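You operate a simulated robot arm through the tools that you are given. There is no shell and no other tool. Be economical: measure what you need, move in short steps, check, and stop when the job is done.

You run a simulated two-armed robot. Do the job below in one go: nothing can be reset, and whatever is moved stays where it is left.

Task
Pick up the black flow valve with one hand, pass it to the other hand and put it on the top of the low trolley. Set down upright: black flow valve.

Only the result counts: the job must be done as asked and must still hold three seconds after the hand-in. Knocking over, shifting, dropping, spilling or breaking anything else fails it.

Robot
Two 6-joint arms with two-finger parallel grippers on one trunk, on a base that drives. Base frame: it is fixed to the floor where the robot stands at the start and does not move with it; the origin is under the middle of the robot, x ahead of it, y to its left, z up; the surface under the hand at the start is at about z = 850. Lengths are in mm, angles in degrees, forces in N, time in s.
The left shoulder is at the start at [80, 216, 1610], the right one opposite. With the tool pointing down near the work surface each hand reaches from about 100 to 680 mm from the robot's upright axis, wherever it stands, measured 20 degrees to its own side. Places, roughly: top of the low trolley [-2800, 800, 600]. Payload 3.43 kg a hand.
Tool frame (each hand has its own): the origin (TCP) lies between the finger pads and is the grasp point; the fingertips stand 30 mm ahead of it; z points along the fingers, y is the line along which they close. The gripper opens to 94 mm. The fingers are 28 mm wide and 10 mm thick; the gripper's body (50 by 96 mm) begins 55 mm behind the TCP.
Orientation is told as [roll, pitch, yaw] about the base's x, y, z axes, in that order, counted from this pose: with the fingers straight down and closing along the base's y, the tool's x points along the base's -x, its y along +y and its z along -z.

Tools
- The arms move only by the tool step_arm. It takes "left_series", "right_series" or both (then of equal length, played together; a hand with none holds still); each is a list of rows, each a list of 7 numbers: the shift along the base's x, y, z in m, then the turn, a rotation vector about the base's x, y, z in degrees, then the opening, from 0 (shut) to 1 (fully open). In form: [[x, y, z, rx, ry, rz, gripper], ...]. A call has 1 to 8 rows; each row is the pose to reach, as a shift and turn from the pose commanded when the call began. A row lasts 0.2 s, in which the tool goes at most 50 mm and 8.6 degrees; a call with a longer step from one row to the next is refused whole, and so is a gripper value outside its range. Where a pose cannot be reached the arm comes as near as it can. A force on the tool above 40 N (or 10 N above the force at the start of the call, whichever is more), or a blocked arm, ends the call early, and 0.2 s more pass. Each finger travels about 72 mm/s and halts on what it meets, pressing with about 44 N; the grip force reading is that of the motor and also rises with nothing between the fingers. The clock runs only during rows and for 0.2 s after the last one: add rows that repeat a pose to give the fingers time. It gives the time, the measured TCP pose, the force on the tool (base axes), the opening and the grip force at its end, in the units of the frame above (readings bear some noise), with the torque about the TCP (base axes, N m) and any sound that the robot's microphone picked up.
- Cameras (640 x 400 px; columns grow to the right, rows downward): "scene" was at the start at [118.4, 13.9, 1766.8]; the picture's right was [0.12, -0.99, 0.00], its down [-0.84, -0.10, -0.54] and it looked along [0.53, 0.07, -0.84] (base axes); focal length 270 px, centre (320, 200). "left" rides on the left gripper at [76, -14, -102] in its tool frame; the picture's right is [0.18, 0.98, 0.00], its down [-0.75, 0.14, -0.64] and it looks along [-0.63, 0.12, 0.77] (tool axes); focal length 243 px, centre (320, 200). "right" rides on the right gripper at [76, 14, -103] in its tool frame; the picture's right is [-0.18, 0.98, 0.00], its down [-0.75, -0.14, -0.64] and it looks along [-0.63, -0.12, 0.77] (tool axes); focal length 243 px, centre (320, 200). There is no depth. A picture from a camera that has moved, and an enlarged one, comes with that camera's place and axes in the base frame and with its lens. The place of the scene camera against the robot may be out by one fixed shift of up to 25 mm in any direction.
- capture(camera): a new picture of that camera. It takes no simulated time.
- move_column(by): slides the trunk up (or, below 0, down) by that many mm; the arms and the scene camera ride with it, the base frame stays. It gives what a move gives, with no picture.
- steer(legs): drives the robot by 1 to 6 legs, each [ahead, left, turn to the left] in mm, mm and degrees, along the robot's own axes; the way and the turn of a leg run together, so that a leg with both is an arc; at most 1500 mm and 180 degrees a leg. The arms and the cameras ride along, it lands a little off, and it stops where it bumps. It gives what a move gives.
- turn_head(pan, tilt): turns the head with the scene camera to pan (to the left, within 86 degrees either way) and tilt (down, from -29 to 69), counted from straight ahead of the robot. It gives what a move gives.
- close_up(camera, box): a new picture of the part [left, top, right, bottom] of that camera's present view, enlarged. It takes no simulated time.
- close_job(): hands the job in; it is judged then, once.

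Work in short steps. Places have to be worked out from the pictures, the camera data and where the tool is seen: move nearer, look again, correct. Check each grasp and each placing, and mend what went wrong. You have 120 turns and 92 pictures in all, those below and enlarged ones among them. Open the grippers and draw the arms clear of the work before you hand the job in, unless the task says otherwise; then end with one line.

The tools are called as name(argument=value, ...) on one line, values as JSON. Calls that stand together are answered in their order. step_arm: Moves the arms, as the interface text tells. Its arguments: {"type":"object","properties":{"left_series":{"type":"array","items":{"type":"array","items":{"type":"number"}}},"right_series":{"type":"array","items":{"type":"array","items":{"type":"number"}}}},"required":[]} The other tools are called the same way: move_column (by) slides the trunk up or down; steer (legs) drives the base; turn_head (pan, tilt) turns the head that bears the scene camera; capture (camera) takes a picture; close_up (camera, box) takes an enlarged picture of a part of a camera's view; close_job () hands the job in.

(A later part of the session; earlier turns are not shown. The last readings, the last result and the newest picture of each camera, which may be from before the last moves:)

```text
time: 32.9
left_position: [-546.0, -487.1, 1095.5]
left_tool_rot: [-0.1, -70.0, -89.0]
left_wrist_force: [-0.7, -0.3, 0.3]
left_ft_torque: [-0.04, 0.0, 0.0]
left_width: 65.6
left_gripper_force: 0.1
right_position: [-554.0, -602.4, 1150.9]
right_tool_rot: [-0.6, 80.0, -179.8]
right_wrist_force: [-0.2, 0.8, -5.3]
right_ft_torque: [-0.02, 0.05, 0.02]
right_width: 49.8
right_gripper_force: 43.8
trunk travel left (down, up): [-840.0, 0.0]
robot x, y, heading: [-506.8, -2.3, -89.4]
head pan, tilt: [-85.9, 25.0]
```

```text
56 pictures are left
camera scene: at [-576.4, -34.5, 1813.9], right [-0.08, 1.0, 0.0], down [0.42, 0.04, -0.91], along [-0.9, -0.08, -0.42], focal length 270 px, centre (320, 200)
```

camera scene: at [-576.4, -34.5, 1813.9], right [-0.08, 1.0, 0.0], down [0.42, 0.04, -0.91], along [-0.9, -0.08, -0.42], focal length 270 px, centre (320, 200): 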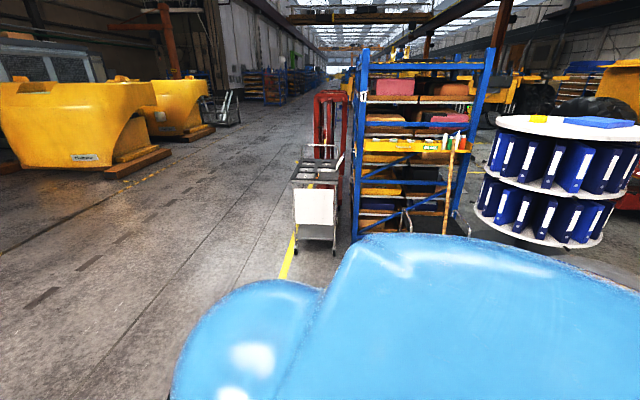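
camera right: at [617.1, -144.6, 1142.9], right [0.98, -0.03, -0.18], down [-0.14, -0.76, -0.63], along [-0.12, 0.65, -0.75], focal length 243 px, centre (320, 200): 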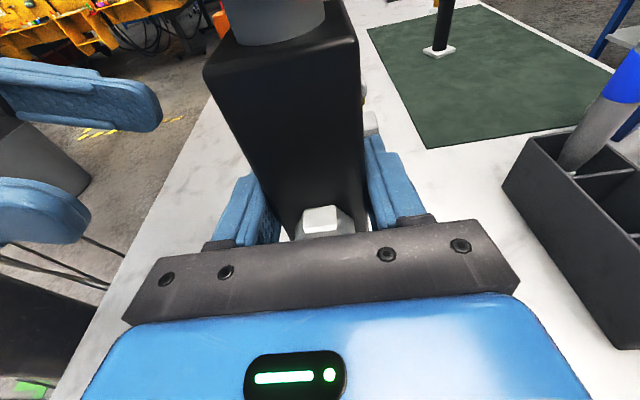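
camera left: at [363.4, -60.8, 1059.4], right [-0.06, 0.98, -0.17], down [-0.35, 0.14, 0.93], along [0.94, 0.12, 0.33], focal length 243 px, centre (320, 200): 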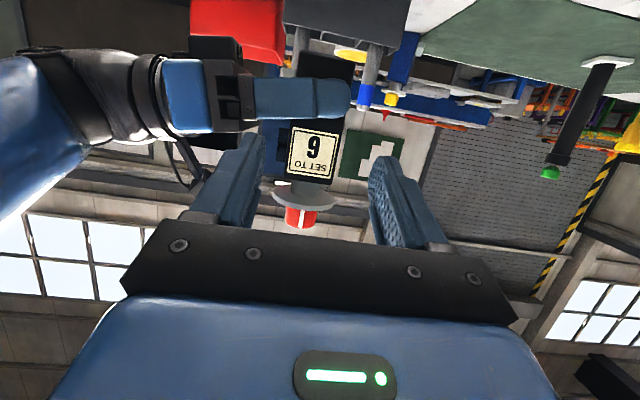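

Facing -y now; the trolley should be behind-right, partly hidden by my shoulder. I turn further right to face it.

steer(legs=[[0, 0, -90]])

turn_head(pan=-15, tilt=30)

capture(camera="scene")

```text
time: 37.1
left_position: [-992.7, 35.5, 1096.0]
left_tool_rot: [-0.1, -70.1, -178.5]
left_wrist_force: [0.8, 0.6, 0.3]
left_ft_torque: [0.02, -0.01, 0.01]
left_width: 65.9
left_gripper_force: 0.2
right_position: [-1106.9, 41.7, 1150.3]
right_tool_rot: [-0.6, 79.9, 90.6]
right_wrist_force: [-0.1, -0.4, -5.0]
right_ft_torque: [0.05, 0.02, -0.01]
right_width: 50.3
right_gripper_force: 44.3
trunk travel left (down, up): [-840.0, 0.0]
robot x, y, heading: [-502.5, -0.5, -178.6]
head pan, tilt: [-85.9, 25.0]
```

```text
time: 38.5
left_position: [-992.3, 36.5, 1096.9]
left_tool_rot: [-0.1, -69.9, -178.6]
left_wrist_force: [0.3, -0.5, 0.1]
left_ft_torque: [-0.02, 0.0, 0.01]
left_width: 65.9
left_gripper_force: 0.1
right_position: [-1107.7, 42.1, 1150.5]
right_tool_rot: [-0.7, 80.0, 90.7]
right_wrist_force: [-0.5, 1.0, -5.5]
right_ft_torque: [0.04, 0.0, 0.03]
right_width: 50.0
right_gripper_force: 44.1
trunk travel left (down, up): [-840.0, 0.0]
robot x, y, heading: [-502.5, 1.4, -178.6]
head pan, tilt: [-15.0, 30.0]
```

```text
55 pictures are left
camera scene: at [-604.6, 25.5, 1805.9], right [0.24, 0.97, 0.0], down [0.49, -0.12, -0.87], along [-0.84, 0.2, -0.5], focal length 270 px, centre (320, 200)
```

scene: 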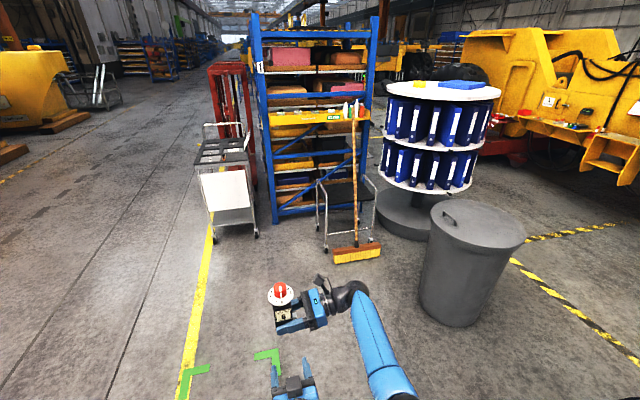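

The low trolley is the dark one with chrome handles around (345,200), with a broom in front. I zoom in.

close_up(camera="scene", box=[280, 150, 420, 270])

```text
3.33 times, centred on (350, 210) of scene
camera zoom: at [-604.6, 25.5, 1805.9], right [0.24, 0.97, 0.0], down [0.49, -0.12, -0.87], along [-0.84, 0.2, -0.5], focal length 902 px, centre (220, 167)
```

zoom: 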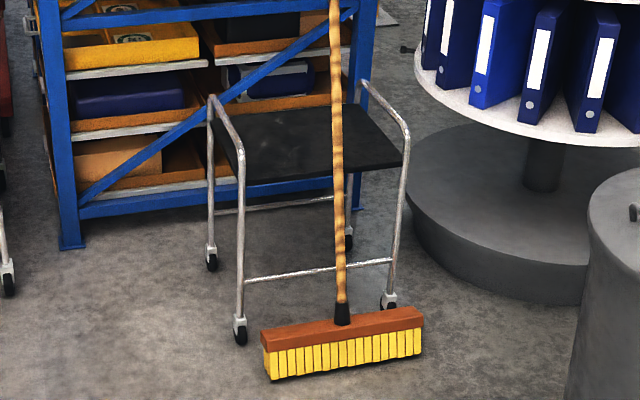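

Trolley top is about x -2930…-2535, y 555…988, empty, with hoop rails on its two y-sides and a broom standing in front of it at y≈814. I plan to come alongside its left side facing +y, so the right hand reaches in over the open front. I drive forward and look closer first.

steer(legs=[[1250, 0, 0]])

turn_head(pan=-35, tilt=35)

capture(camera="scene")

```text
time: 44.7
left_position: [-2216.3, 3.7, 1097.3]
left_tool_rot: [-0.1, -70.0, -178.4]
left_wrist_force: [0.3, 1.0, -0.5]
left_ft_torque: [0.05, -0.01, -0.03]
left_width: 65.7
left_gripper_force: 0.1
right_position: [-2330.3, 10.9, 1150.9]
right_tool_rot: [-0.4, 80.0, 91.1]
right_wrist_force: [-0.1, -0.3, -4.8]
right_ft_torque: [0.0, 0.0, 0.02]
right_width: 50.2
right_gripper_force: 43.9
trunk travel left (down, up): [-840.0, 0.0]
robot x, y, heading: [-1728.6, -31.7, -178.5]
head pan, tilt: [-15.0, 30.0]
```

```text
time: 45.5
left_position: [-2216.5, 3.3, 1096.4]
left_tool_rot: [0.0, -69.9, -178.5]
left_wrist_force: [-0.8, 0.4, -0.1]
left_ft_torque: [0.01, -0.01, -0.02]
left_width: 65.6
left_gripper_force: 0.1
right_position: [-2330.8, 10.2, 1151.3]
right_tool_rot: [-0.9, 80.1, 90.6]
right_wrist_force: [-0.9, 0.2, -5.4]
right_ft_torque: [0.03, 0.0, -0.01]
right_width: 50.0
right_gripper_force: 44.3
trunk travel left (down, up): [-840.0, 0.0]
robot x, y, heading: [-1726.7, -30.9, -178.4]
head pan, tilt: [-35.0, 35.0]
```

```text
53 pictures are left
camera scene: at [-1814.4, 21.4, 1798.1], right [0.55, 0.83, 0.0], down [0.48, -0.32, -0.82], along [-0.68, 0.45, -0.57], focal length 270 px, centre (320, 200)
```

scene: 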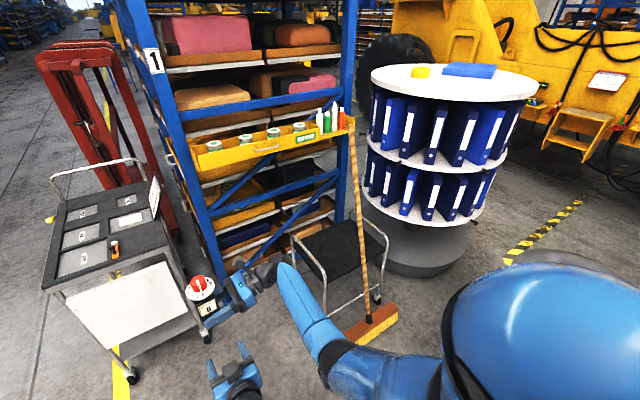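

Now the broom can be triangulated. I zoom on the trolley and broom.

close_up(camera="scene", box=[260, 110, 420, 350])

close_up(camera="scene", box=[270, 200, 410, 310])

```text
1.67 times, centred on (340, 230) of scene
camera zoom: at [-1814.4, 21.4, 1798.1], right [0.55, 0.83, 0.0], down [0.48, -0.32, -0.82], along [-0.68, 0.45, -0.57], focal length 451 px, centre (287, 150)
```

zoom: 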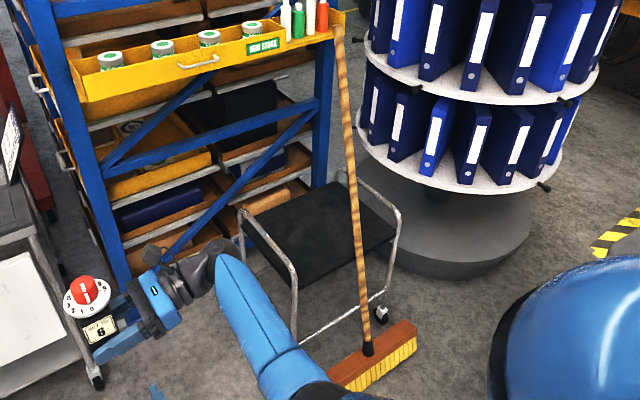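

```text
3.64 times, centred on (340, 255) of scene
camera zoom: at [-1814.4, 21.4, 1798.1], right [0.55, 0.83, 0.0], down [0.48, -0.32, -0.82], along [-0.68, 0.45, -0.57], focal length 984 px, centre (247, 0)
```

zoom: 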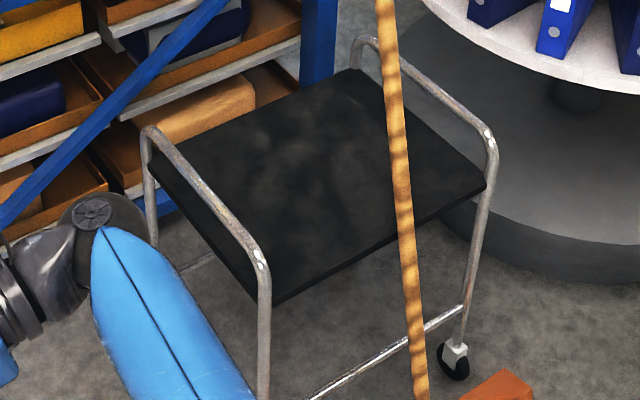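

Estimates: trolley top x≈-2930…-2560, y≈560…1000, left rail top ≈z 670; broom handle at y≈855 leaning over x≈-2640. I aim at (-2660,690), with the robot at about (-2593,70) facing +y. First I shift the arms: left retracts, right reaches a little more to robot-left.

step_arm(left_series=[[0.027, -0.027, 0, 0, 0, 0, 0.7], [0.054, -0.054, 0, 0, 0, 0, 0.7], [0.08, -0.08, 0, 0, 0, 0, 0.7], [0.107, -0.107, 0, 0, 0, 0, 0.7], [0.107, -0.107, 0, 0, 0, 0, 0.7]], right_series=[[-0.004, -0.03, 0, 0, 0, 0, 0], [-0.009, -0.06, 0, 0, 0, 0, 0], [-0.013, -0.09, 0, 0, 0, 0, 0], [-0.018, -0.117, 0, 0, 0, 0, 0], [-0.018, -0.117, 0, 0, 0, 0, 0]])

capture(camera="scene")

```text
time: 46.7
left_position: [-2107.8, -105.4, 1097.0]
left_tool_rot: [-0.1, -70.0, -178.4]
left_wrist_force: [0.3, 1.1, -0.7]
left_ft_torque: [0.0, 0.02, 0.01]
left_width: 65.5
left_gripper_force: 0.1
right_position: [-2348.6, -109.7, 1150.9]
right_tool_rot: [-0.8, 80.0, 90.7]
right_wrist_force: [-0.4, 0.4, -6.1]
right_ft_torque: [0.08, 0.01, 0.03]
right_width: 50.3
right_gripper_force: 44.1
trunk travel left (down, up): [-840.0, 0.0]
robot x, y, heading: [-1728.4, -29.4, -178.6]
head pan, tilt: [-35.0, 35.0]
```

```text
50 pictures are left
camera scene: at [-1813.8, 20.7, 1798.2], right [0.55, 0.83, 0.0], down [0.48, -0.32, -0.82], along [-0.68, 0.45, -0.57], focal length 270 px, centre (320, 200)
```

scene: 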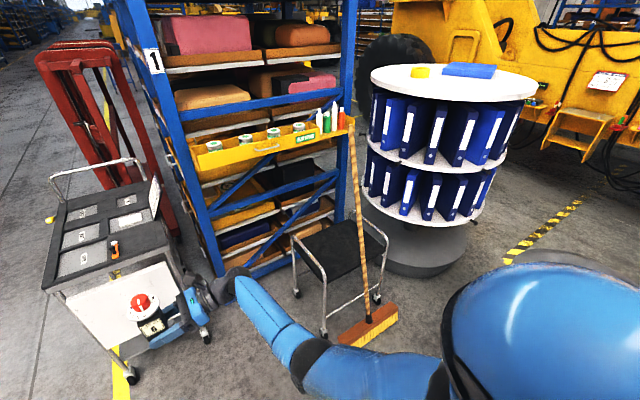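

Arms are set (right TCP at forward 622, left 65 in robot terms). I turn right to face +y and look.

steer(legs=[[0, 0, -91.4]])

turn_head(pan=45, tilt=40)

capture(camera="scene")

```text
time: 51.0
left_position: [-1797.9, 349.5, 1096.6]
left_tool_rot: [-0.1, -70.0, 91.0]
left_wrist_force: [0.0, -0.5, -0.1]
left_ft_torque: [0.01, 0.0, 0.02]
left_width: 65.9
left_gripper_force: 0.0
right_position: [-1799.9, 588.8, 1150.8]
right_tool_rot: [-0.9, 80.0, 0.3]
right_wrist_force: [1.2, 1.0, -4.7]
right_ft_torque: [0.02, -0.03, -0.01]
right_width: 50.1
right_gripper_force: 44.1
trunk travel left (down, up): [-840.0, 0.0]
robot x, y, heading: [-1730.2, -30.4, 91.1]
head pan, tilt: [-35.0, 35.0]
```

```text
time: 52.5
left_position: [-1798.7, 348.3, 1097.1]
left_tool_rot: [0.0, -70.0, 91.0]
left_wrist_force: [-0.2, -0.5, 0.0]
left_ft_torque: [0.01, 0.0, -0.03]
left_width: 65.5
left_gripper_force: 0.0
right_position: [-1800.3, 589.6, 1151.3]
right_tool_rot: [-0.8, 80.1, 0.2]
right_wrist_force: [0.7, -0.8, -5.4]
right_ft_torque: [0.01, -0.05, 0.0]
right_width: 50.2
right_gripper_force: 43.8
trunk travel left (down, up): [-840.0, 0.0]
robot x, y, heading: [-1725.8, -32.3, 91.0]
head pan, tilt: [45.0, 40.0]
```

```text
49 pictures are left
camera scene: at [-1771.1, 64.1, 1790.6], right [0.7, 0.72, 0.0], down [0.46, -0.45, -0.77], along [-0.55, 0.53, -0.64], focal length 270 px, centre (320, 200)
```

scene: 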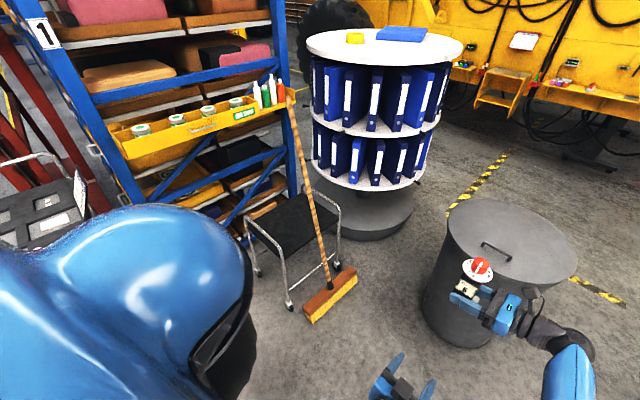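

Triangulation agrees: the broom handle runs (-2496,858,100) to (-2820,865,1350). I strafe left 700 mm, keeping the valve high.

steer(legs=[[0, 700, 0]])

turn_head(pan=0, tilt=50)

capture(camera="scene")

capture(camera="right")

```text
time: 56.4
left_position: [-2495.9, 338.3, 1096.0]
left_tool_rot: [0.3, -70.0, 90.6]
left_wrist_force: [0.0, -0.7, 0.3]
left_ft_torque: [0.02, -0.03, 0.0]
left_width: 65.7
left_gripper_force: 0.1
right_position: [-2495.5, 580.0, 1150.7]
right_tool_rot: [-0.8, 80.1, -0.2]
right_wrist_force: [0.8, -1.2, -5.3]
right_ft_torque: [-0.02, -0.01, 0.0]
right_width: 50.4
right_gripper_force: 43.5
trunk travel left (down, up): [-840.0, 0.0]
robot x, y, heading: [-2429.2, -38.6, 90.6]
head pan, tilt: [45.0, 40.0]
```

```text
time: 57.5
left_position: [-2496.7, 338.1, 1096.0]
left_tool_rot: [0.0, -70.0, 90.9]
left_wrist_force: [-0.3, 0.4, 0.0]
left_ft_torque: [0.0, -0.01, 0.0]
left_width: 65.5
left_gripper_force: 0.0
right_position: [-2498.8, 579.3, 1151.2]
right_tool_rot: [-0.8, 80.0, -0.1]
right_wrist_force: [0.7, 0.2, -5.3]
right_ft_torque: [-0.01, -0.01, 0.01]
right_width: 50.2
right_gripper_force: 44.3
trunk travel left (down, up): [-840.0, 0.0]
robot x, y, heading: [-2424.3, -42.1, 90.5]
head pan, tilt: [0.0, 50.0]
```

```text
48 pictures are left
camera scene: at [-2411.9, 71.4, 1776.4], right [1.0, 0.01, 0.0], down [0.01, -0.77, -0.64], along [-0.01, 0.64, -0.77], focal length 270 px, centre (320, 200)
```

scene: 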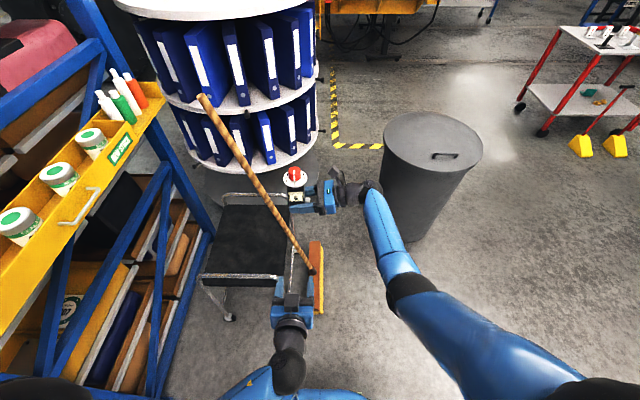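

```text
47 pictures are left
camera right: at [-2410.2, 594.5, 1243.9], right [0.02, 0.98, -0.18], down [0.77, -0.13, -0.63], along [-0.64, -0.13, -0.75], focal length 243 px, centre (320, 200)
```

right: 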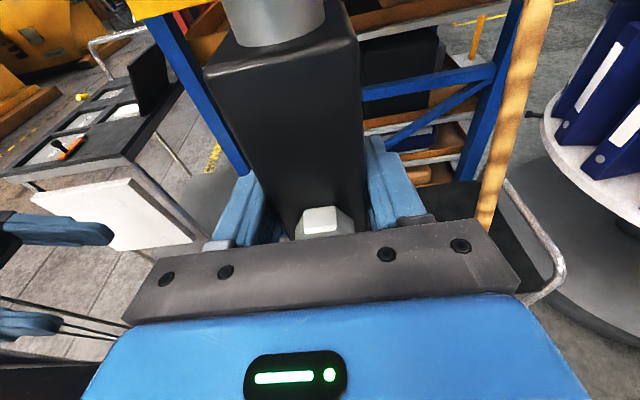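

Geometry stays consistent. I drive left 154 and ahead 112 to bring the valve over (-2660,690), still high.

steer(legs=[[0, 154, 0], [112, 0, 0]])

capture(camera="scene")

capture(camera="right")

```text
time: 59.7
left_position: [-2652.6, 441.9, 1098.6]
left_tool_rot: [0.0, -70.4, 90.7]
left_wrist_force: [0.0, -0.9, -0.3]
left_ft_torque: [0.02, 0.01, 0.0]
left_width: 66.1
left_gripper_force: 0.0
right_position: [-2652.1, 681.4, 1155.0]
right_tool_rot: [1.2, 80.0, 1.9]
right_wrist_force: [0.8, -0.7, -5.4]
right_ft_torque: [0.03, -0.06, -0.01]
right_width: 49.9
right_gripper_force: 44.0
trunk travel left (down, up): [-840.0, 0.0]
robot x, y, heading: [-2583.6, 67.0, 90.9]
head pan, tilt: [0.0, 50.0]
```

```text
46 pictures are left
camera scene: at [-2566.4, 170.7, 1777.2], right [1.0, 0.01, 0.0], down [0.01, -0.76, -0.65], along [-0.01, 0.65, -0.76], focal length 270 px, centre (320, 200)
```

scene: 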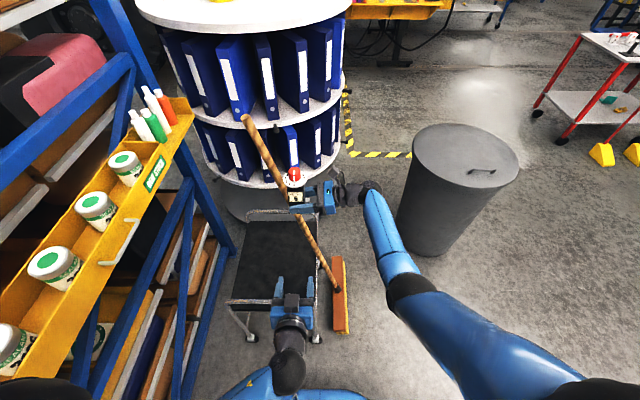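

```text
45 pictures are left
camera right: at [-2564.5, 697.0, 1247.9], right [0.02, 0.98, -0.18], down [0.77, -0.13, -0.63], along [-0.64, -0.12, -0.76], focal length 243 px, centre (320, 200)
```

right: 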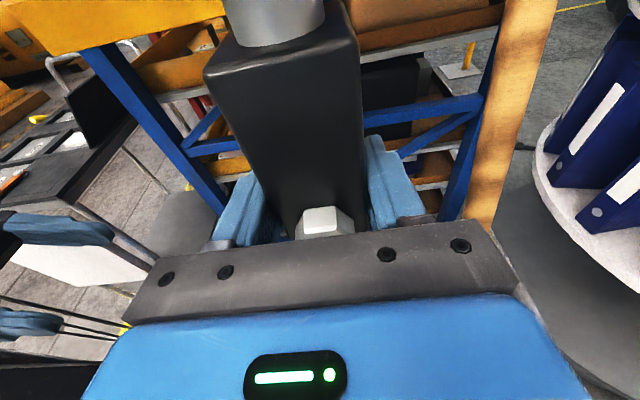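

Valve is over the trolley's left part; broom handle about 150 mm away. I lower the trunk by 380 mm (valve bottom ≈735) and look.

move_column(by=-380)

capture(camera="scene")

capture(camera="left")

capture(camera="right")

```text
time: 63.3
left_position: [-2652.8, 448.2, 716.4]
left_tool_rot: [-0.1, -69.9, 90.7]
left_wrist_force: [-0.6, 0.2, 0.6]
left_ft_torque: [0.01, 0.0, 0.0]
left_width: 65.9
left_gripper_force: 0.0
right_position: [-2652.2, 689.0, 770.4]
right_tool_rot: [-0.9, 80.0, -0.2]
right_wrist_force: [-0.4, -0.1, -5.8]
right_ft_torque: [0.02, -0.04, -0.01]
right_width: 50.5
right_gripper_force: 43.8
trunk travel left (down, up): [-460.0, 380.0]
robot x, y, heading: [-2582.0, 64.9, 91.1]
head pan, tilt: [0.0, 50.0]
```

```text
44 pictures are left
camera scene: at [-2566.6, 181.0, 1396.4], right [1.0, 0.01, 0.0], down [0.01, -0.77, -0.64], along [-0.01, 0.64, -0.77], focal length 270 px, centre (320, 200)
```

scene: 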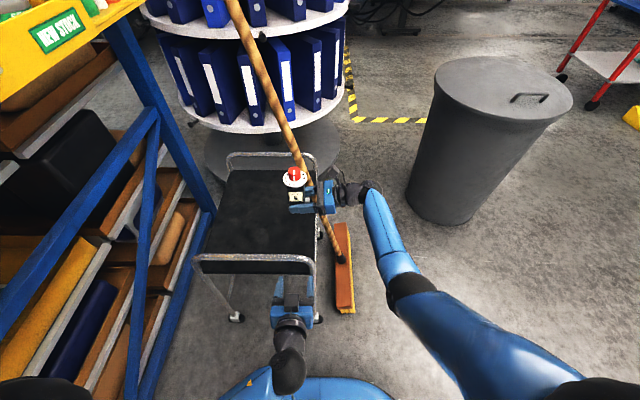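

```text
43 pictures are left
camera left: at [-2637.6, 327.4, 679.3], right [-0.98, -0.08, -0.17], down [-0.14, -0.35, 0.93], along [-0.13, 0.93, 0.33], focal length 243 px, centre (320, 200)
```

left: 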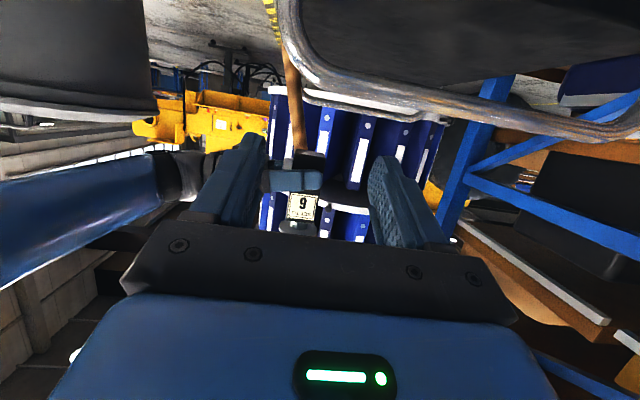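

```text
42 pictures are left
camera right: at [-2564.7, 703.9, 863.8], right [0.02, 0.98, -0.18], down [0.77, -0.13, -0.63], along [-0.64, -0.13, -0.75], focal length 243 px, centre (320, 200)
```

right: 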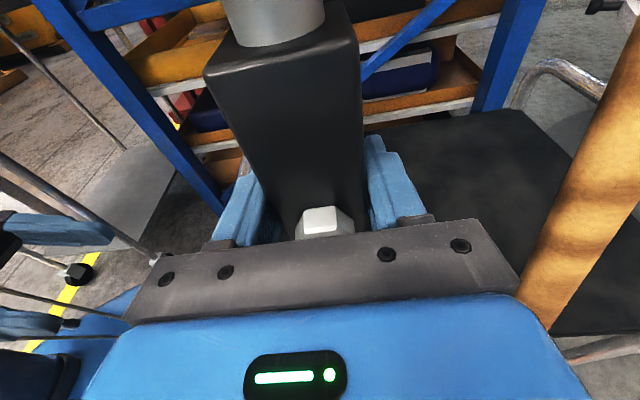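

Closer views put the trolley's front edge at x≈-2603. I move the valve 30 mm further in and lower it with the arm to about 17 mm above the top.

step_arm(right_series=[[-0.015, 0, -0.02, 0, 0, 0, 0], [-0.03, 0, -0.045, 0, 0, 0, 0], [-0.03, 0, -0.07, 0, 0, 0, 0], [-0.03, 0, -0.09, 0, 0, 0, 0], [-0.03, 0, -0.11, 0, 0, 0, 0], [-0.03, 0, -0.118, 0, 0, 0, 0], [-0.03, 0, -0.118, 0, 0, 0, 0]])

capture(camera="left")

close_up(camera="scene", box=[180, 130, 380, 290])

```text
time: 64.9
left_position: [-2653.2, 447.5, 715.5]
left_tool_rot: [0.0, -70.0, 90.7]
left_wrist_force: [-0.5, -0.5, 0.0]
left_ft_torque: [0.01, 0.04, 0.0]
left_width: 65.8
left_gripper_force: 0.0
right_position: [-2677.4, 673.0, 667.4]
right_tool_rot: [-1.0, 80.0, -0.3]
right_wrist_force: [0.3, 0.4, -5.4]
right_ft_torque: [-0.01, -0.06, 0.0]
right_width: 50.0
right_gripper_force: 43.6
right hand out of reach, approached as far as the arm can: row 4, 5, 6, 7
trunk travel left (down, up): [-460.0, 380.0]
robot x, y, heading: [-2582.7, 69.2, 90.7]
head pan, tilt: [0.0, 50.0]
```

```text
41 pictures are left
camera left: at [-2637.6, 327.3, 679.3], right [-0.98, -0.08, -0.17], down [-0.14, -0.35, 0.93], along [-0.13, 0.93, 0.33], focal length 243 px, centre (320, 200)
```

left: 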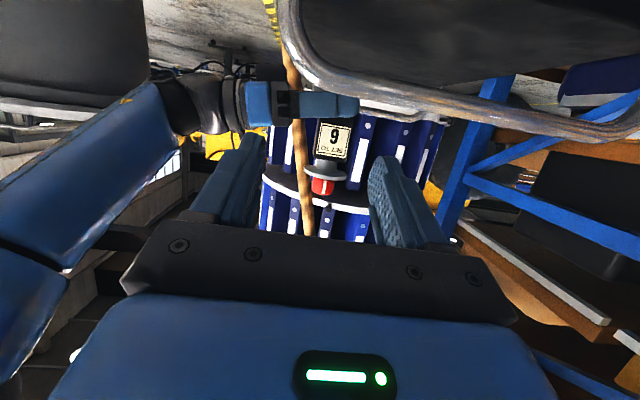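

```text
2.50 times, centred on (280, 210) of scene
camera zoom: at [-2566.6, 180.9, 1396.4], right [1.0, 0.01, 0.0], down [0.01, -0.77, -0.64], along [-0.01, 0.64, -0.77], focal length 676 px, centre (420, 175)
```

zoom: 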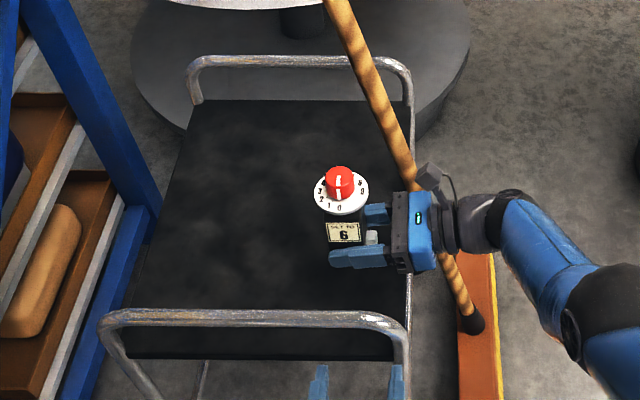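

The arm reached its lower limit at z≈667. I raise the arm 60 mm and then lower the trunk 60 mm, so the arm has room for a fine descent.

step_arm(right_series=[[0, 0, 0.03, 0, 0, 0, 0], [0, 0, 0.06, 0, 0, 0, 0], [0, 0, 0.06, 0, 0, 0, 0]])

move_column(by=-60)

```text
time: 65.7
left_position: [-2652.3, 448.2, 715.0]
left_tool_rot: [0.0, -69.9, 90.7]
left_wrist_force: [-0.4, 0.1, -0.1]
left_ft_torque: [0.03, 0.01, -0.03]
left_width: 66.0
left_gripper_force: 0.1
right_position: [-2678.7, 674.0, 724.9]
right_tool_rot: [-1.4, 79.9, -0.7]
right_wrist_force: [-0.7, -1.2, -4.6]
right_ft_torque: [-0.01, -0.04, 0.02]
right_width: 50.2
right_gripper_force: 43.9
trunk travel left (down, up): [-460.0, 380.0]
robot x, y, heading: [-2585.5, 70.5, 90.5]
head pan, tilt: [0.0, 50.0]
```

```text
time: 66.7
left_position: [-2651.3, 447.0, 656.9]
left_tool_rot: [-0.1, -70.1, 90.7]
left_wrist_force: [0.2, -0.1, 0.3]
left_ft_torque: [0.0, -0.02, -0.01]
left_width: 65.8
left_gripper_force: 0.1
right_position: [-2678.9, 674.9, 666.4]
right_tool_rot: [-0.8, 80.0, -0.2]
right_wrist_force: [-0.4, 0.7, -5.1]
right_ft_torque: [0.0, -0.05, -0.02]
right_width: 50.2
right_gripper_force: 44.4
trunk travel left (down, up): [-400.0, 440.0]
robot x, y, heading: [-2581.8, 69.0, 90.9]
head pan, tilt: [0.0, 50.0]
```

TCP at z≈666, valve bottom ≈633. I lower 22 mm, then look before contact.

step_arm(right_series=[[0, 0, -0.012, 0, 0, 0, 0], [0, 0, -0.022, 0, 0, 0, 0], [0, 0, -0.022, 0, 0, 0, 0]])

capture(camera="left")

close_up(camera="scene", box=[240, 130, 380, 240])

```text
time: 67.5
left_position: [-2651.9, 448.5, 656.6]
left_tool_rot: [-0.1, -70.1, 90.8]
left_wrist_force: [-0.8, -0.1, 0.4]
left_ft_torque: [0.03, 0.03, 0.0]
left_width: 66.1
left_gripper_force: 0.2
right_position: [-2678.7, 672.6, 643.9]
right_tool_rot: [-0.9, 79.9, -0.2]
right_wrist_force: [-0.8, 0.8, -6.8]
right_ft_torque: [-0.03, -0.06, 0.02]
right_width: 50.3
right_gripper_force: 44.1
trunk travel left (down, up): [-400.0, 440.0]
robot x, y, heading: [-2586.2, 69.0, 90.9]
head pan, tilt: [0.0, 50.0]
```

```text
39 pictures are left
camera left: at [-2637.6, 327.3, 619.3], right [-0.98, -0.08, -0.17], down [-0.14, -0.35, 0.93], along [-0.13, 0.93, 0.33], focal length 243 px, centre (320, 200)
```

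left: 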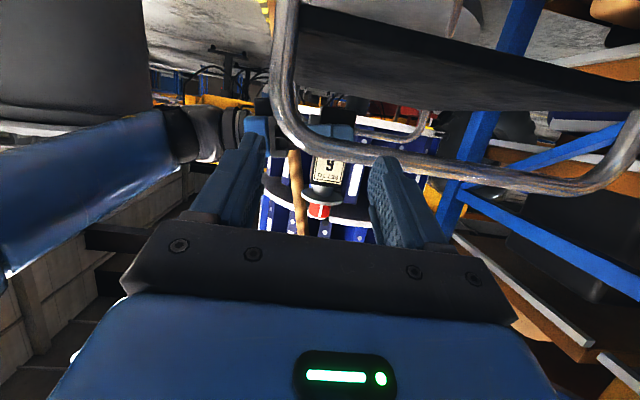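

```text
3.64 times, centred on (310, 185) of scene
camera zoom: at [-2566.6, 180.9, 1336.4], right [1.0, 0.01, 0.0], down [0.01, -0.77, -0.64], along [-0.01, 0.64, -0.77], focal length 984 px, centre (356, 254)
```

zoom: 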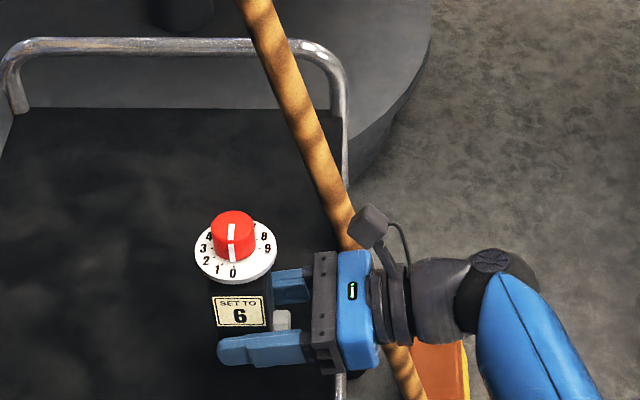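

Valve sits well inside the top, clear of the rails and broom. I descend in small steps and watch the vertical force.

step_arm(right_series=[[0, 0, -0.0015, 0, 0, 0, 0], [0, 0, -0.003, 0, 0, 0, 0], [0, 0, -0.0045, 0, 0, 0, 0], [0, 0, -0.006, 0, 0, 0, 0], [0, 0, -0.006, 0, 0, 0, 0]])

```text
time: 68.7
left_position: [-2653.4, 448.4, 656.9]
left_tool_rot: [0.0, -70.1, 90.7]
left_wrist_force: [-0.7, -0.2, -1.2]
left_ft_torque: [-0.01, 0.0, 0.02]
left_width: 65.9
left_gripper_force: 0.0
right_position: [-2678.4, 673.3, 638.5]
right_tool_rot: [-1.0, 80.0, -0.2]
right_wrist_force: [0.2, 0.5, -5.9]
right_ft_torque: [0.0, -0.01, 0.01]
right_width: 50.3
right_gripper_force: 43.9
trunk travel left (down, up): [-400.0, 440.0]
robot x, y, heading: [-2587.5, 69.0, 90.7]
head pan, tilt: [0.0, 50.0]
```

No contact yet at z≈638. I go another 4 mm.

step_arm(right_series=[[0, 0, -0.001, 0, 0, 0, 0], [0, 0, -0.002, 0, 0, 0, 0], [0, 0, -0.003, 0, 0, 0, 0], [0, 0, -0.004, 0, 0, 0, 0], [0, 0, -0.004, 0, 0, 0, 0]])

```text
time: 69.9
left_position: [-2653.0, 448.3, 656.1]
left_tool_rot: [0.0, -69.9, 90.7]
left_wrist_force: [0.7, -0.1, -0.8]
left_ft_torque: [-0.03, 0.0, 0.01]
left_width: 65.9
left_gripper_force: 0.0
right_position: [-2678.4, 673.9, 634.9]
right_tool_rot: [-0.9, 80.0, -0.1]
right_wrist_force: [0.4, 0.6, -5.8]
right_ft_torque: [0.02, -0.06, 0.02]
right_width: 50.0
right_gripper_force: 44.0
trunk travel left (down, up): [-400.0, 440.0]
robot x, y, heading: [-2582.6, 68.5, 91.0]
head pan, tilt: [0.0, 50.0]
```

Still free (≈-5.8 N). I go another 4 mm.

step_arm(right_series=[[0, 0, -0.001, 0, 0, 0, 0], [0, 0, -0.002, 0, 0, 0, 0], [0, 0, -0.003, 0, 0, 0, 0], [0, 0, -0.004, 0, 0, 0, 0], [0, 0, -0.004, 0, 0, 0, 0]])

capture(camera="left")

```text
time: 71.1
left_position: [-2652.2, 447.1, 656.5]
left_tool_rot: [0.0, -70.0, 90.7]
left_wrist_force: [-0.3, -0.3, 0.3]
left_ft_torque: [0.01, -0.03, -0.01]
left_width: 65.9
left_gripper_force: 0.0
right_position: [-2679.4, 673.6, 631.0]
right_tool_rot: [-1.0, 80.0, -0.3]
right_wrist_force: [-0.2, 0.0, -4.8]
right_ft_torque: [-0.01, -0.06, 0.03]
right_width: 50.3
right_gripper_force: 44.4
trunk travel left (down, up): [-400.0, 440.0]
robot x, y, heading: [-2586.8, 66.6, 90.5]
head pan, tilt: [0.0, 50.0]
```

```text
37 pictures are left
camera left: at [-2637.6, 327.3, 619.3], right [-0.98, -0.08, -0.17], down [-0.14, -0.35, 0.93], along [-0.13, 0.94, 0.33], focal length 243 px, centre (320, 200)
```

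left: 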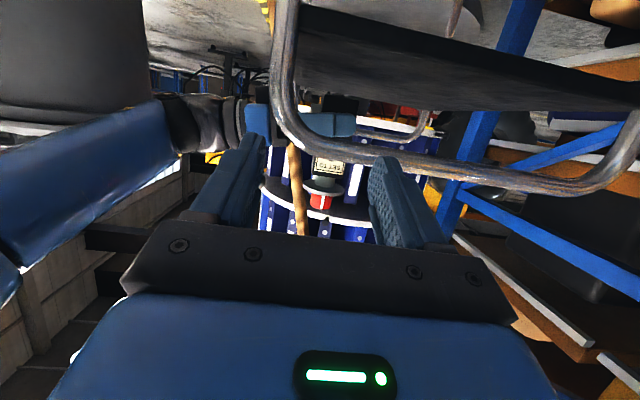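

No contact at z≈631; the left camera suggests the top may be lower than 600 (perhaps ~560). I zoom the left camera to see the gap under the valve.

close_up(camera="left", box=[240, 60, 480, 220])

capture(camera="right")

```text
2.50 times, centred on (360, 140) of left
camera zoom: at [-2637.6, 327.3, 619.3], right [-0.98, -0.08, -0.17], down [-0.14, -0.35, 0.93], along [-0.13, 0.94, 0.33], focal length 606 px, centre (220, 350)
```

zoom: 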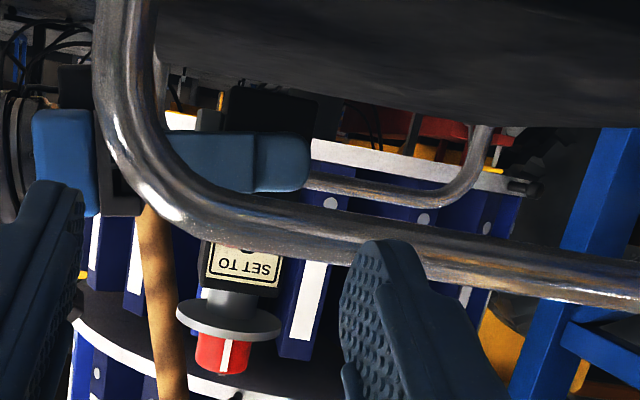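

```text
35 pictures are left
camera right: at [-2591.6, 689.1, 723.1], right [0.02, 0.98, -0.18], down [0.77, -0.13, -0.63], along [-0.64, -0.13, -0.75], focal length 243 px, centre (320, 200)
```

right: 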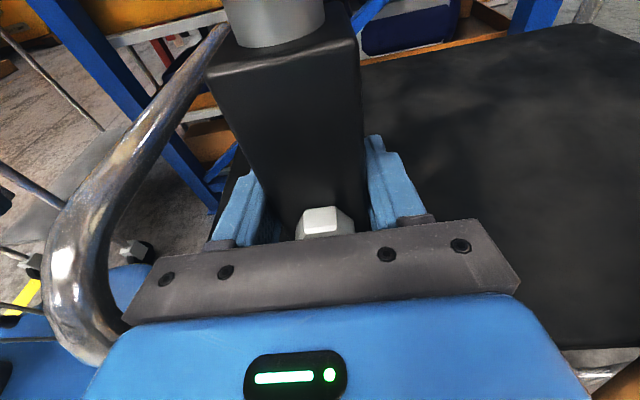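

The gap seen puts the top near z≈565 and valve bottom at ≈593. I lower 18 mm more, then go finely.

step_arm(right_series=[[0, 0, -0.004, 0, 0, 0, 0], [0, 0, -0.008, 0, 0, 0, 0], [0, 0, -0.012, 0, 0, 0, 0], [0, 0, -0.015, 0, 0, 0, 0], [0, 0, -0.018, 0, 0, 0, 0], [0, 0, -0.018, 0, 0, 0, 0]])

close_up(camera="left", box=[240, 60, 480, 220])

```text
time: 72.5
left_position: [-2652.1, 448.6, 654.9]
left_tool_rot: [0.0, -70.0, 90.7]
left_wrist_force: [-0.5, 0.8, -0.5]
left_ft_torque: [0.04, -0.01, 0.0]
left_width: 65.9
left_gripper_force: 0.0
right_position: [-2679.8, 674.4, 611.7]
right_tool_rot: [-1.0, 80.0, -0.2]
right_wrist_force: [-0.3, 0.5, -4.4]
right_ft_torque: [-0.01, -0.04, -0.01]
right_width: 50.3
right_gripper_force: 44.0
trunk travel left (down, up): [-400.0, 440.0]
robot x, y, heading: [-2585.3, 64.7, 90.7]
head pan, tilt: [0.0, 50.0]
```

```text
2.50 times, centred on (360, 140) of left
camera zoom: at [-2637.6, 327.3, 619.3], right [-0.98, -0.08, -0.17], down [-0.14, -0.35, 0.93], along [-0.13, 0.93, 0.33], focal length 606 px, centre (220, 350)
```

zoom: 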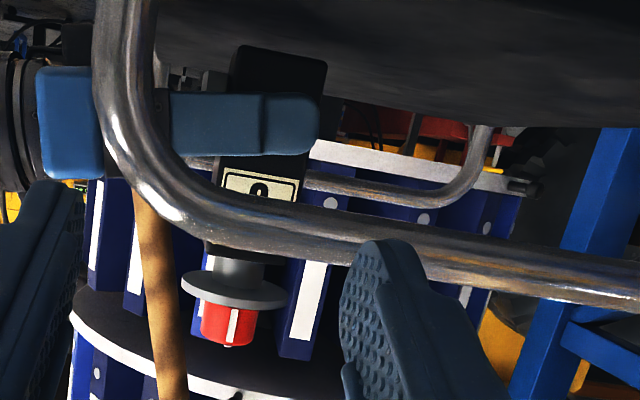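

Still about 9 mm to go by my estimate. I descend in 1.5 mm steps watching force.

step_arm(right_series=[[0, 0, -0.0015, 0, 0, 0, 0], [0, 0, -0.003, 0, 0, 0, 0], [0, 0, -0.0045, 0, 0, 0, 0], [0, 0, -0.006, 0, 0, 0, 0], [0, 0, -0.006, 0, 0, 0, 0]])

```text
time: 73.7
left_position: [-2651.4, 448.3, 656.6]
left_tool_rot: [0.0, -70.0, 90.7]
left_wrist_force: [0.3, -0.1, -0.5]
left_ft_torque: [0.01, -0.01, 0.01]
left_width: 65.7
left_gripper_force: 0.1
right_position: [-2680.0, 672.4, 606.9]
right_tool_rot: [-0.8, 79.8, -0.2]
right_wrist_force: [0.2, 0.2, -5.7]
right_ft_torque: [0.01, -0.02, 0.02]
right_width: 49.9
right_gripper_force: 44.4
trunk travel left (down, up): [-400.0, 440.0]
robot x, y, heading: [-2582.3, 68.0, 90.6]
head pan, tilt: [0.0, 50.0]
```

Not yet in contact. Another 4 mm in 1 mm steps.

step_arm(right_series=[[0, 0, -0.001, 0, 0, 0, 0], [0, 0, -0.002, 0, 0, 0, 0], [0, 0, -0.003, 0, 0, 0, 0], [0, 0, -0.004, 0, 0, 0, 0], [0, 0, -0.004, 0, 0, 0, 0]])

close_up(camera="left", box=[240, 40, 400, 140])

```text
time: 74.9
left_position: [-2652.2, 447.1, 656.1]
left_tool_rot: [0.0, -69.9, 90.7]
left_wrist_force: [0.4, -0.3, -0.5]
left_ft_torque: [0.0, 0.01, 0.01]
left_width: 65.8
left_gripper_force: 0.0
right_position: [-2679.9, 673.0, 606.7]
right_tool_rot: [-1.0, 80.0, -0.3]
right_wrist_force: [-0.1, -0.8, -5.9]
right_ft_torque: [0.01, -0.01, 0.0]
right_width: 50.2
right_gripper_force: 43.8
right hand out of reach, approached as far as the arm can: row 3, 4, 5
trunk travel left (down, up): [-400.0, 440.0]
robot x, y, heading: [-2588.0, 70.2, 90.7]
head pan, tilt: [0.0, 50.0]
```

```text
4.00 times, centred on (320, 90) of left
camera zoom: at [-2637.6, 327.3, 619.3], right [-0.98, -0.08, -0.17], down [-0.14, -0.35, 0.93], along [-0.13, 0.94, 0.33], focal length 970 px, centre (320, 640)
```

zoom: 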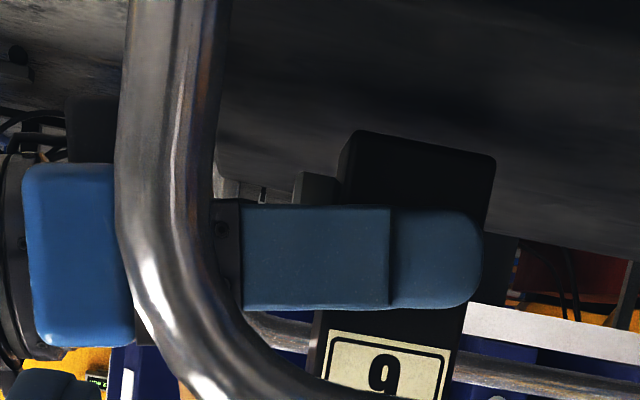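

The valve looks upright (edges match the vertical). The arm's low limit is reached again, so I raise the arm 40 mm and drop the trunk 40 mm.

step_arm(right_series=[[0, 0, 0.02, 0, 0, 0, 0], [0, 0, 0.04, 0, 0, 0, 0], [0, 0, 0.04, 0, 0, 0, 0]])

move_column(by=-40)

```text
time: 75.7
left_position: [-2651.6, 447.8, 654.9]
left_tool_rot: [-0.1, -70.0, 90.7]
left_wrist_force: [1.1, 0.3, 0.3]
left_ft_torque: [-0.02, 0.0, 0.0]
left_width: 65.9
left_gripper_force: 0.0
right_position: [-2681.4, 689.0, 634.4]
right_tool_rot: [-1.0, 80.0, -0.4]
right_wrist_force: [-0.6, 0.3, -5.4]
right_ft_torque: [0.03, -0.01, 0.01]
right_width: 50.2
right_gripper_force: 44.9
right hand out of reach, approached as far as the arm can: row 1, 2, 3
trunk travel left (down, up): [-400.0, 440.0]
robot x, y, heading: [-2581.8, 68.4, 90.9]
head pan, tilt: [0.0, 50.0]
```

```text
time: 76.6
left_position: [-2652.9, 449.6, 616.8]
left_tool_rot: [0.0, -70.1, 90.7]
left_wrist_force: [-0.4, 0.3, 0.6]
left_ft_torque: [0.02, -0.03, 0.01]
left_width: 65.6
left_gripper_force: 0.0
right_position: [-2681.4, 689.3, 594.4]
right_tool_rot: [-0.7, 80.1, 0.2]
right_wrist_force: [1.1, -3.1, 2.1]
right_ft_torque: [0.0, -0.61, -0.28]
right_width: 50.2
right_gripper_force: 44.0
trunk travel left (down, up): [-360.0, 480.0]
robot x, y, heading: [-2586.6, 69.1, 90.7]
head pan, tilt: [0.0, 50.0]
```

Force went from -5.4 to +2.1 N: the valve is now touching the top at TCP z≈594. I check the views.

capture(camera="left")

capture(camera="right")

close_up(camera="scene", box=[200, 100, 380, 240])

```text
32 pictures are left
camera left: at [-2637.5, 326.8, 579.6], right [-0.98, -0.07, -0.17], down [-0.14, -0.35, 0.93], along [-0.13, 0.93, 0.33], focal length 243 px, centre (320, 200)
```

left: 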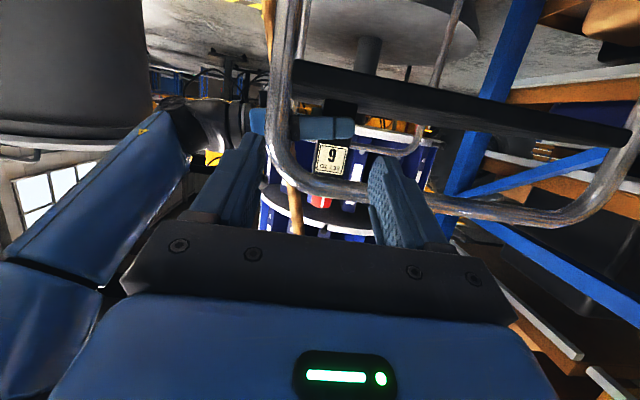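

```text
31 pictures are left
camera right: at [-2594.0, 704.3, 687.7], right [0.02, 0.98, -0.18], down [0.76, -0.13, -0.63], along [-0.64, -0.13, -0.75], focal length 243 px, centre (320, 200)
```

right: 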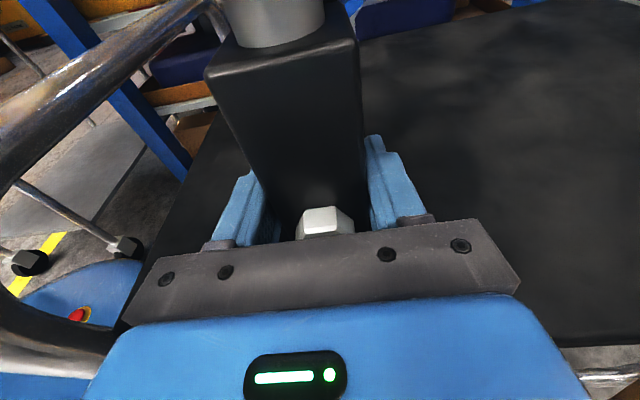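

```text
2.86 times, centred on (290, 170) of scene
camera zoom: at [-2566.4, 179.9, 1296.6], right [1.0, 0.01, 0.0], down [0.01, -0.77, -0.64], along [-0.01, 0.64, -0.77], focal length 773 px, centre (406, 286)
```

zoom: 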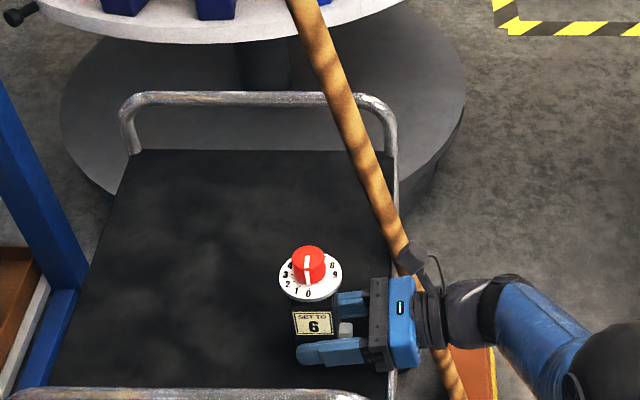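

Contact is the valve's base on the mat. Since commanded and measured poses may differ after the reach limit, I first hold still one call to see whether the arm stays put.

step_arm(right_series=[[0, 0, 0, 0, 0, 0, 0], [0, 0, 0, 0, 0, 0, 0]])

```text
time: 77.2
left_position: [-2651.0, 447.3, 616.2]
left_tool_rot: [-0.1, -70.0, 90.6]
left_wrist_force: [0.2, 0.1, 0.4]
left_ft_torque: [-0.01, -0.02, 0.02]
left_width: 65.9
left_gripper_force: 0.0
right_position: [-2682.1, 689.7, 596.0]
right_tool_rot: [-0.4, 80.0, 0.3]
right_wrist_force: [2.4, -2.8, 2.9]
right_ft_torque: [0.09, -0.7, -0.17]
right_width: 50.2
right_gripper_force: 43.9
trunk travel left (down, up): [-360.0, 480.0]
robot x, y, heading: [-2584.4, 67.1, 90.4]
head pan, tilt: [0.0, 50.0]
```

The torque (-0.7 N·m for ~8 N) implies contact about 78 mm behind the TCP: likely the box on the gripper's underside touching the trolley, not the valve. I look closer.

close_up(camera="left", box=[220, 60, 380, 180])

close_up(camera="scene", box=[270, 170, 370, 240])

```text
3.33 times, centred on (300, 120) of left
camera zoom: at [-2637.5, 326.8, 579.6], right [-0.98, -0.08, -0.17], down [-0.14, -0.35, 0.93], along [-0.13, 0.93, 0.33], focal length 809 px, centre (387, 467)
```

zoom: 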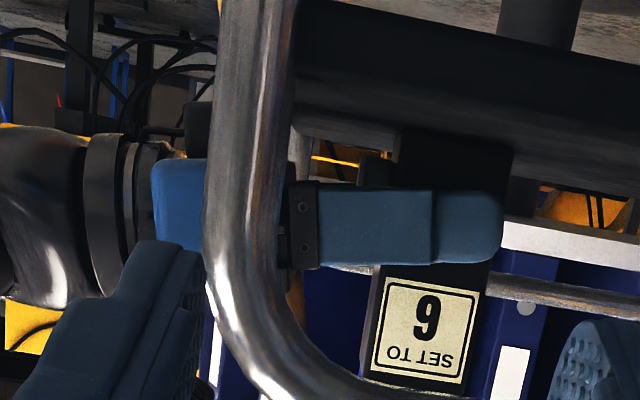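

```text
5.71 times, centred on (320, 205) of scene
camera zoom: at [-2566.4, 179.6, 1296.6], right [1.0, 0.01, 0.0], down [0.01, -0.77, -0.64], along [-0.01, 0.64, -0.77], focal length 1546 px, centre (320, 171)
```

zoom: 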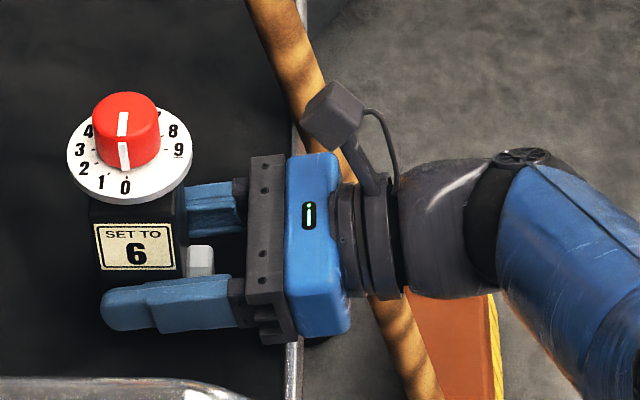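

Valve bottom is ~1–3 mm above the mat; the gripper's underside box is resting at the trolley's front edge (x≈-2603). I lift slightly and shift the hand +22 mm in x (and -15 mm in y for reach) so the box hangs past the edge.

step_arm(right_series=[[0, 0, 0.004, 0, 0, 0, 0], [0.0, -0.007, 0.006, 0, 0, 0, 0], [0.011, -0.015, 0.006, 0, 0, 0, 0], [0.022, -0.015, 0.006, 0, 0, 0, 0], [0.022, -0.015, 0.006, 0, 0, 0, 0]])

```text
time: 78.4
left_position: [-2653.6, 445.7, 617.7]
left_tool_rot: [-0.2, -70.2, 91.1]
left_wrist_force: [-0.2, 0.6, 0.7]
left_ft_torque: [-0.01, 0.01, -0.03]
left_width: 65.8
left_gripper_force: 0.0
right_position: [-2664.3, 688.9, 594.4]
right_tool_rot: [1.6, 80.2, 2.5]
right_wrist_force: [-21.9, 2.8, 27.5]
right_ft_torque: [-0.3, 0.24, -0.13]
right_width: 50.1
right_gripper_force: 43.7
right hand out of reach, approached as far as the arm can: row 2, 3, 4, 5
trunk travel left (down, up): [-360.0, 480.0]
robot x, y, heading: [-2582.7, 66.7, 90.8]
head pan, tilt: [0.0, 50.0]
```

The hand is pressing (-22, 27 N) because the arm's solver is stuck near a limit. I unload by raising the trunk 20 mm right away.

move_column(by=20)

capture(camera="scene")

```text
time: 79.0
left_position: [-2650.5, 447.0, 636.3]
left_tool_rot: [-0.1, -70.0, 90.8]
left_wrist_force: [-0.7, -0.4, 0.2]
left_ft_torque: [-0.01, -0.01, 0.0]
left_width: 65.8
left_gripper_force: 0.1
right_position: [-2658.6, 688.2, 606.4]
right_tool_rot: [-1.9, 79.9, -1.1]
right_wrist_force: [-0.3, 0.3, -4.7]
right_ft_torque: [0.0, -0.01, -0.01]
right_width: 50.0
right_gripper_force: 43.7
trunk travel left (down, up): [-380.0, 460.0]
robot x, y, heading: [-2582.5, 69.6, 90.9]
head pan, tilt: [0.0, 50.0]
```

```text
27 pictures are left
camera scene: at [-2566.8, 180.5, 1316.2], right [1.0, 0.01, 0.0], down [0.01, -0.77, -0.64], along [-0.01, 0.64, -0.77], focal length 270 px, centre (320, 200)
```

scene: 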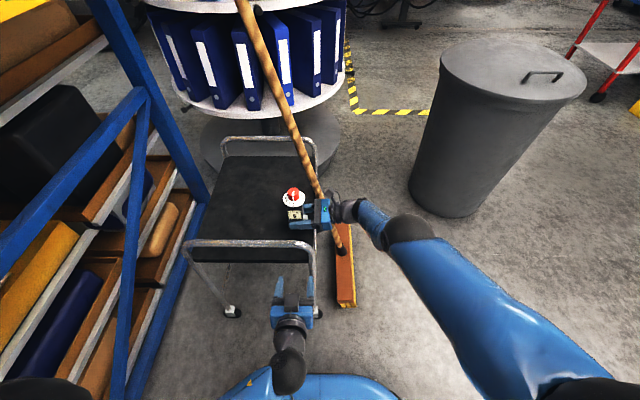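

Unloaded and free; trolley and broom look unmoved. I raise the arm 45 mm to get away from its limit, and check it follows.

step_arm(right_series=[[0, 0, 0.015, 0, 0, 0, 0], [0, 0, 0.03, 0, 0, 0, 0], [0, 0, 0.045, 0, 0, 0, 0], [0, 0, 0.045, 0, 0, 0, 0]])

```text
time: 80.0
left_position: [-2651.7, 449.1, 636.6]
left_tool_rot: [0.0, -70.0, 90.7]
left_wrist_force: [0.4, -0.4, 0.7]
left_ft_torque: [0.01, 0.01, 0.0]
left_width: 65.9
left_gripper_force: 0.0
right_position: [-2664.6, 711.3, 639.6]
right_tool_rot: [-1.2, 80.2, -0.5]
right_wrist_force: [-0.8, -1.2, -5.9]
right_ft_torque: [-0.03, -0.03, 0.0]
right_width: 50.0
right_gripper_force: 43.4
right hand out of reach, approached as far as the arm can: row 1, 2, 3, 4
trunk travel left (down, up): [-380.0, 460.0]
robot x, y, heading: [-2582.5, 65.3, 90.8]
head pan, tilt: [0.0, 50.0]
```

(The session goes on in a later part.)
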